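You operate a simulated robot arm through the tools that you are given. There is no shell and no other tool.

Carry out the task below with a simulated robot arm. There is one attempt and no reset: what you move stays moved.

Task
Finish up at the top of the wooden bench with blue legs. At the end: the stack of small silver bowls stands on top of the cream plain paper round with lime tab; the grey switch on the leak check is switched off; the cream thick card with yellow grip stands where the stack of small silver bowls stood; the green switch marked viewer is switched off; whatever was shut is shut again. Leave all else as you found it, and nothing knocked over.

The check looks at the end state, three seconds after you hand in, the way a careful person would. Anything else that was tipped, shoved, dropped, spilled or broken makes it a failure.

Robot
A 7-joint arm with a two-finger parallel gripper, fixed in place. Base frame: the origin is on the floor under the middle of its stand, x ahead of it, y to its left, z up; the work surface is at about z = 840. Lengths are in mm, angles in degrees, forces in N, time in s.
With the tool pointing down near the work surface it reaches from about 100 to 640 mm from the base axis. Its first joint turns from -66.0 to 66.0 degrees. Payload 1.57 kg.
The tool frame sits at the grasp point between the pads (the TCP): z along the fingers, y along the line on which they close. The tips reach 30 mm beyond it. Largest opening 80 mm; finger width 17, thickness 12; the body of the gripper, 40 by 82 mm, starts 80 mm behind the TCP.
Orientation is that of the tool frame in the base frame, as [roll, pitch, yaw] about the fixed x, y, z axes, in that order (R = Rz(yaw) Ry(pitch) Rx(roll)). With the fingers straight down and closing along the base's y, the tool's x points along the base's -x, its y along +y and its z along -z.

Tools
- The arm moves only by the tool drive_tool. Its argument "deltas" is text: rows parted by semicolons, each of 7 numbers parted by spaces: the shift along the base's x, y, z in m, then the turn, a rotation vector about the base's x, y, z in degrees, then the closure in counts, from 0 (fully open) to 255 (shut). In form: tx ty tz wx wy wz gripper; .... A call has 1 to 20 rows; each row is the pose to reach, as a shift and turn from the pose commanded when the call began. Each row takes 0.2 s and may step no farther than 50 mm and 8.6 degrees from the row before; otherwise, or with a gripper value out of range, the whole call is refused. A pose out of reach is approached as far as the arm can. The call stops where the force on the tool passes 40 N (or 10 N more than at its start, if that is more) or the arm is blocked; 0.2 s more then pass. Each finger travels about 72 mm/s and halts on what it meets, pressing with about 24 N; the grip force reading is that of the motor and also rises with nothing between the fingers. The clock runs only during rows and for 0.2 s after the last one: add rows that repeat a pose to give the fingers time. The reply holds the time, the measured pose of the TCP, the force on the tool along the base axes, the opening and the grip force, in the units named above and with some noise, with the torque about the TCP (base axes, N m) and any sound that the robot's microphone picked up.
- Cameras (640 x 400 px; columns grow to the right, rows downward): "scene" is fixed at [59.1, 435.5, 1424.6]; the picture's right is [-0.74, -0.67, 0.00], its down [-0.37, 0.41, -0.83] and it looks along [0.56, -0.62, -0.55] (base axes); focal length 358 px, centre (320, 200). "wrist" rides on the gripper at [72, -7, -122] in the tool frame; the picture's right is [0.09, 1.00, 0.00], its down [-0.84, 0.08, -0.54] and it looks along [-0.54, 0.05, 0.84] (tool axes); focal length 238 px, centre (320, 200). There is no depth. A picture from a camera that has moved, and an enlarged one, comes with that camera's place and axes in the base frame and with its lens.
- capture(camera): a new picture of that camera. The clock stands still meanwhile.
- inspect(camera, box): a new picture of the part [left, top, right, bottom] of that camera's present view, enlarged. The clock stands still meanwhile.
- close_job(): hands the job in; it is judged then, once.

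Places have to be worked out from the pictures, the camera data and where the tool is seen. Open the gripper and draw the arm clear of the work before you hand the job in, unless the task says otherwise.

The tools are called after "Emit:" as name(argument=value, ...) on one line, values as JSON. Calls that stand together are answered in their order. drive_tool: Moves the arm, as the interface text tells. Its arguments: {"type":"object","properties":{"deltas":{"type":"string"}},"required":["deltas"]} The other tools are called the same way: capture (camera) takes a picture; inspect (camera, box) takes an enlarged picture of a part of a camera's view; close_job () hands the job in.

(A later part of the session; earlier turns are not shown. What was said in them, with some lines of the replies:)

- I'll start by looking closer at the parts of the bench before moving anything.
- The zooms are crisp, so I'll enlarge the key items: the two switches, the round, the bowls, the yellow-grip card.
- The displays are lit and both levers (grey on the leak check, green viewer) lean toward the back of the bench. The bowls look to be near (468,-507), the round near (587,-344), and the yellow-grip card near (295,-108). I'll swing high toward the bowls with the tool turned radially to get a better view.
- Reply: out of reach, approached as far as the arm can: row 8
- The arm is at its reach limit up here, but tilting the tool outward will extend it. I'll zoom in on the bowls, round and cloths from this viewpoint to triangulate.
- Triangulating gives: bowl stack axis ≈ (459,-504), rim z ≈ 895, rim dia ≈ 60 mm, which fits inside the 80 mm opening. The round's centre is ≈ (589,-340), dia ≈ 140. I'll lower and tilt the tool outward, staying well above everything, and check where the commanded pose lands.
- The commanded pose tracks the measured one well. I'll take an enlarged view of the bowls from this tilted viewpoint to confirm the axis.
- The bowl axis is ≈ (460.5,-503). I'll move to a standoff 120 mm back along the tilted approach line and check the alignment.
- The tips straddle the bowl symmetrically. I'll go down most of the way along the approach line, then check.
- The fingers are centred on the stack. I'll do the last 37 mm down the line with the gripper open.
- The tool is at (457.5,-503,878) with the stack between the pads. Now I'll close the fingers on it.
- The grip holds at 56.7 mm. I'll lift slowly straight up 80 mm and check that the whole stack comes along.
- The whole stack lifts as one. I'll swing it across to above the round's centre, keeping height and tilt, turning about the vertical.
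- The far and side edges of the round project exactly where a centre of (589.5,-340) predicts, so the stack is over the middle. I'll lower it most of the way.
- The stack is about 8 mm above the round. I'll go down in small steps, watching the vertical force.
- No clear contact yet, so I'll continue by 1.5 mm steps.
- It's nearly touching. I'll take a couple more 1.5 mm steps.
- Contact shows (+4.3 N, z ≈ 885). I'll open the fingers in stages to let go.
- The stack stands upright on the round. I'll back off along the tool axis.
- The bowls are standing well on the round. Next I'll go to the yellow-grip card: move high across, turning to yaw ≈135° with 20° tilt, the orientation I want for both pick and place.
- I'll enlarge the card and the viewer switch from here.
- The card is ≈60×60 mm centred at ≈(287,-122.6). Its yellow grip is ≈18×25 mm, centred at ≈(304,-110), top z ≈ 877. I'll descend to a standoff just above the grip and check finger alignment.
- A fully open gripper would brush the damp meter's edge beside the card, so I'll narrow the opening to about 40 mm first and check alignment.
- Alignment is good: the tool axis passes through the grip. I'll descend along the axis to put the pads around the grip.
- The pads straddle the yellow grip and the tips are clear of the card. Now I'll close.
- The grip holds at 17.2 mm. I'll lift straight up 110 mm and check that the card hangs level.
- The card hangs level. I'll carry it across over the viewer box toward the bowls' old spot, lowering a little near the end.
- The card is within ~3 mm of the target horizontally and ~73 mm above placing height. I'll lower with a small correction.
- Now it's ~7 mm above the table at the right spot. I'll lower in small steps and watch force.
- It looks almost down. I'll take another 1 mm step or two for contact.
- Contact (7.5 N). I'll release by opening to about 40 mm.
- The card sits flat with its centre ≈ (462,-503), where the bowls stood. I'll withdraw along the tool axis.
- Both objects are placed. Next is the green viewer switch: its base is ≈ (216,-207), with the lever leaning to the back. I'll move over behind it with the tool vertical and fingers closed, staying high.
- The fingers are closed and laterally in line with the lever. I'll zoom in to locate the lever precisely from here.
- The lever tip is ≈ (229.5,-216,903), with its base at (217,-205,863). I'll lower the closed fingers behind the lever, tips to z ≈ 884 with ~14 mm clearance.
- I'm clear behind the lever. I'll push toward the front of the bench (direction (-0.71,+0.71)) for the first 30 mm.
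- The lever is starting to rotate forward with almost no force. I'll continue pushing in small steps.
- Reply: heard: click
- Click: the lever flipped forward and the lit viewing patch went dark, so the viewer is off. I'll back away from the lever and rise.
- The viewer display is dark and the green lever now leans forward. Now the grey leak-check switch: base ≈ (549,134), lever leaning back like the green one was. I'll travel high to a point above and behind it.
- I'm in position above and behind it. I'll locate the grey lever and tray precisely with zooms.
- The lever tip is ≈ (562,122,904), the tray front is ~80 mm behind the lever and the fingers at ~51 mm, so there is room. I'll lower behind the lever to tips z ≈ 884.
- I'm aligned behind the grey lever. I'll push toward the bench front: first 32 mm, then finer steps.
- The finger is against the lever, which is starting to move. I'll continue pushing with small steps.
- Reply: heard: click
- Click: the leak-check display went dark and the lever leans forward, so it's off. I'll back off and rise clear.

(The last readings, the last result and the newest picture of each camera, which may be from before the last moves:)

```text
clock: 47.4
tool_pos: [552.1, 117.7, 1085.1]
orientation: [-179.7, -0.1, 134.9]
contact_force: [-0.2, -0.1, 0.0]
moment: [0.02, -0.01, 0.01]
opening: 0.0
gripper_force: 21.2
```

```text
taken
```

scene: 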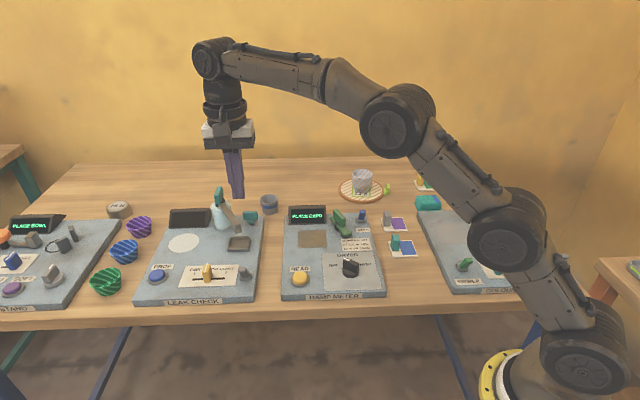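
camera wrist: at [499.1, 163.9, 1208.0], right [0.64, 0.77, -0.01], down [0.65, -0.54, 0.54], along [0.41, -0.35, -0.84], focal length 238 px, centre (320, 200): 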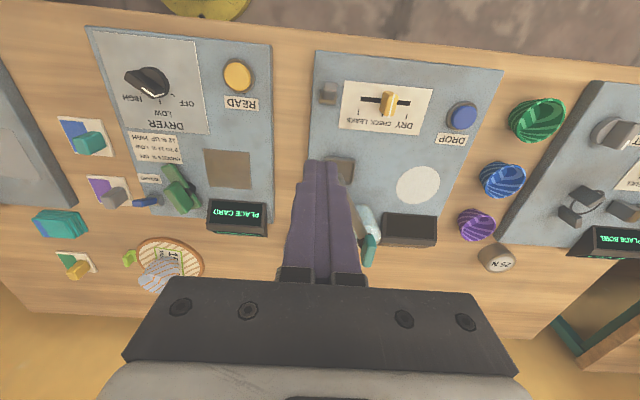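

Both switches are off. I'll rotate back to the starting yaw while staying high, open the gripper, and use the view to check the rest of the bench.

Emit:
drive_tool(deltas="-0.005 -0.005 0.005 0 0 7.5 255; -0.01 -0.01 0.01 0 0 15 200; -0.015 -0.015 0.015 0 0 22.5 128; -0.02 -0.02 0.02 0 0 30 60; -0.025 -0.025 0.025 0 0 37.5 0; -0.03 -0.03 0.03 0 0 45 0; -0.03 -0.03 0.03 0 0 45 0")

Emit:
capture(camera="wrist")

```text
clock: 49.0
tool_pos: [522.3, 85.9, 1116.3]
orientation: [-179.6, 0.0, 179.9]
contact_force: [-0.8, 0.4, 0.4]
moment: [0.0, -0.01, 0.03]
opening: 80.1
gripper_force: 0.0
```

```text
taken
camera wrist: at [451.7, 80.1, 1236.5], right [-0.09, 1.0, -0.01], down [0.84, 0.08, 0.54], along [0.54, 0.05, -0.84], focal length 238 px, centre (320, 200)
```

wrist: 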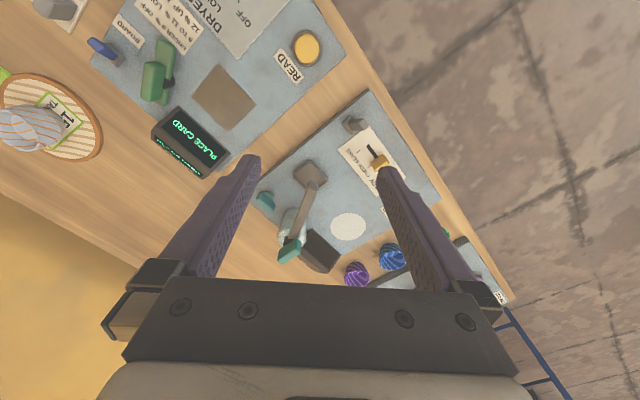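

The bench ends right after the test stand, with no other round there. I'll return to the starting pose, high and clear, then make final checks.

Emit:
drive_tool(deltas="-0.013 -0.034 0.004 0 0 0 0; -0.026 -0.068 0.008 0 0 0 0; -0.04 -0.102 0.012 0 0 0 0; -0.053 -0.136 0.016 0 0 0 0; -0.066 -0.17 0.02 0 0 0 0; -0.079 -0.204 0.024 0 0 0 0; -0.079 -0.204 0.024 0 0 0 0")

Emit:
capture(camera="scene")

Emit:
inspect(camera="scene", box=[320, 150, 470, 240])

Emit:
inspect(camera="scene", box=[130, 180, 280, 310])

Emit:
inspect(camera="scene", box=[400, 180, 570, 305])

Emit:
inspect(camera="wrist", box=[0, 0, 320, 220])

Emit:
inspect(camera="scene", box=[0, 180, 160, 310])

Emit:
inspect(camera="scene", box=[270, 190, 440, 305])

```text
clock: 50.6
tool_pos: [442.2, -116.3, 1138.3]
orientation: [-179.6, 0.1, 180.0]
contact_force: [0.0, -0.2, -0.3]
moment: [-0.01, -0.01, -0.02]
opening: 79.9
gripper_force: 0.1
```

```text
taken
```

scene: 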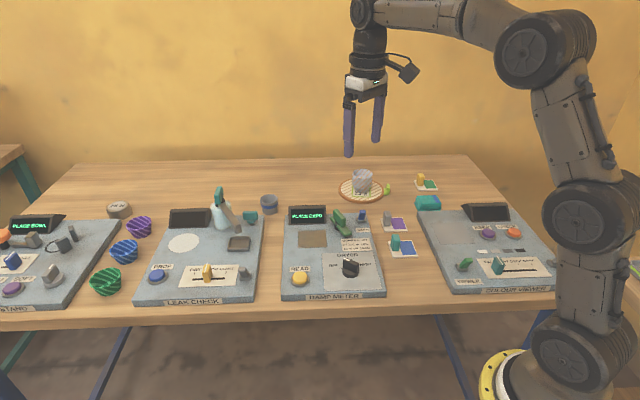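

```text
4.27 times, centred on (395, 195) of scene
camera zoom: at [59.1, 435.4, 1424.6], right [-0.74, -0.67, 0.0], down [-0.37, 0.41, -0.83], along [0.56, -0.62, -0.55], focal length 1527 px, centre (0, 221)
```

zoom: 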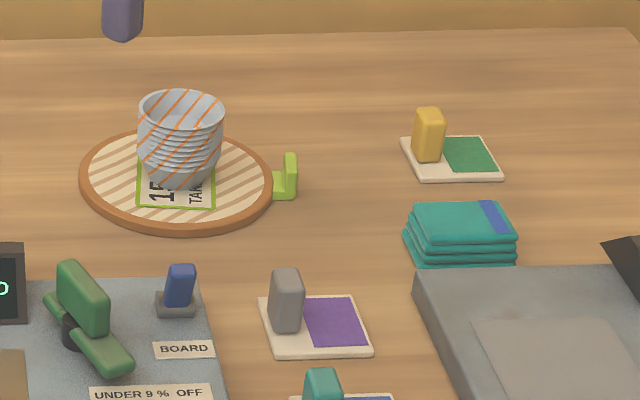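

```text
3.08 times, centred on (205, 245) of scene
camera zoom: at [59.1, 435.4, 1424.6], right [-0.74, -0.67, 0.0], down [-0.37, 0.41, -0.83], along [0.56, -0.62, -0.55], focal length 1101 px, centre (674, 62)
```

zoom: 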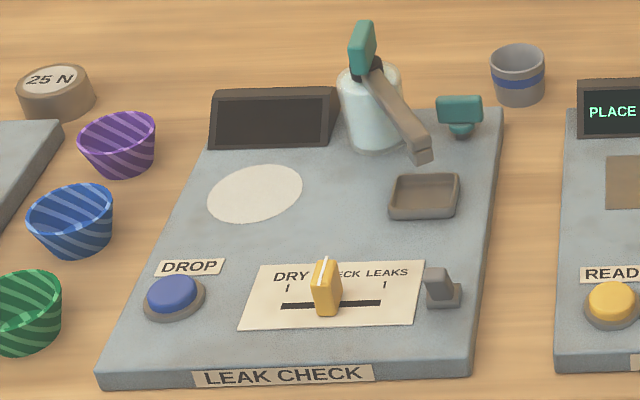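

```text
3.20 times, centred on (485, 242) of scene
camera zoom: at [59.1, 435.4, 1424.6], right [-0.74, -0.67, 0.0], down [-0.37, 0.41, -0.83], along [0.56, -0.62, -0.55], focal length 1145 px, centre (-208, 64)
```

zoom: 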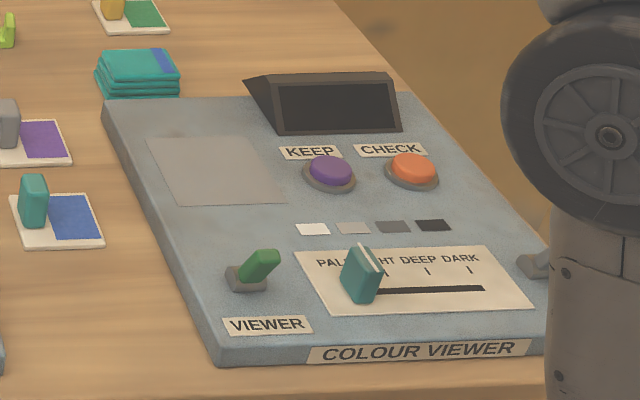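

```text
1.82 times, centred on (160, 110) of wrist
camera zoom: at [371.3, -122.1, 1261.8], right [-0.09, 1.0, 0.0], down [0.84, 0.08, 0.54], along [0.54, 0.05, -0.84], focal length 433 px, centre (611, 364)
```

zoom: 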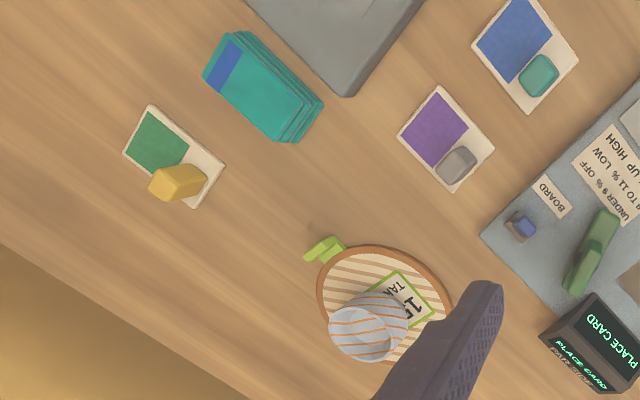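

```text
3.08 times, centred on (80, 245) of scene
camera zoom: at [59.1, 435.4, 1424.6], right [-0.74, -0.67, 0.0], down [-0.37, 0.41, -0.83], along [0.56, -0.62, -0.55], focal length 1101 px, centre (1058, 62)
```

zoom: 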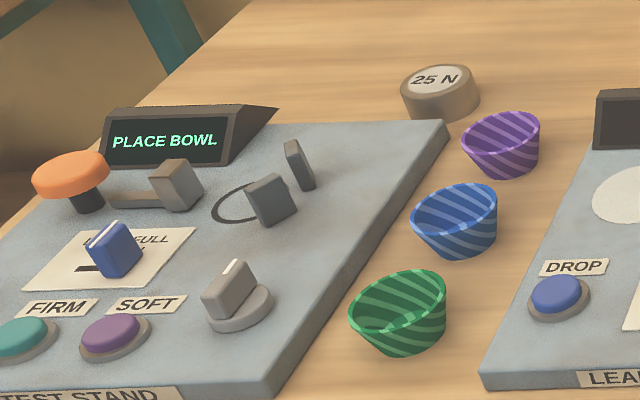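

```text
3.48 times, centred on (355, 248) of scene
camera zoom: at [59.1, 435.4, 1424.6], right [-0.74, -0.67, 0.0], down [-0.37, 0.41, -0.83], along [0.56, -0.62, -0.55], focal length 1244 px, centre (198, 35)
```

zoom: 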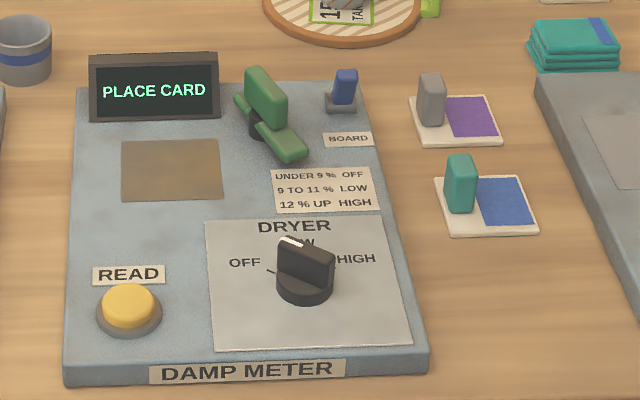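

Everything checks out. The bowls are upright on the round, the yellow-grip card is flat on the bowls' old spot, and both displays are dark with the switches off. Nothing else has moved, and the arm is clear with the gripper open. I'll hand in.

Emit:
close_job()

```text
The job is handed in.
```

I finished all the steps and handed the job in; I haven't seen the verdict.

- **Bowls:** the stack of small silver bowls stands upright near the middle of the round with the lime tab. That was the only lime-tabbed round I could see on this bench. It is striped and carries a "150 °C" label rather than being plain, so I took it to be the one you meant.
- **Card:** the thick card with the yellow grip lies flat where the bowls stood, centred within a few millimetres of their old spot.
- **Leak check:** the grey switch clicked over toward the front of the bench and the display went dark.
- **Viewer:** the green switch clicked over the same way, and both the display and the lit patch went dark.

I opened nothing, so there was nothing to shut again. In the final pictures everything else on the bench looks as it did at the start. The arm is back near its starting pose, clear of the work, with the gripper open.
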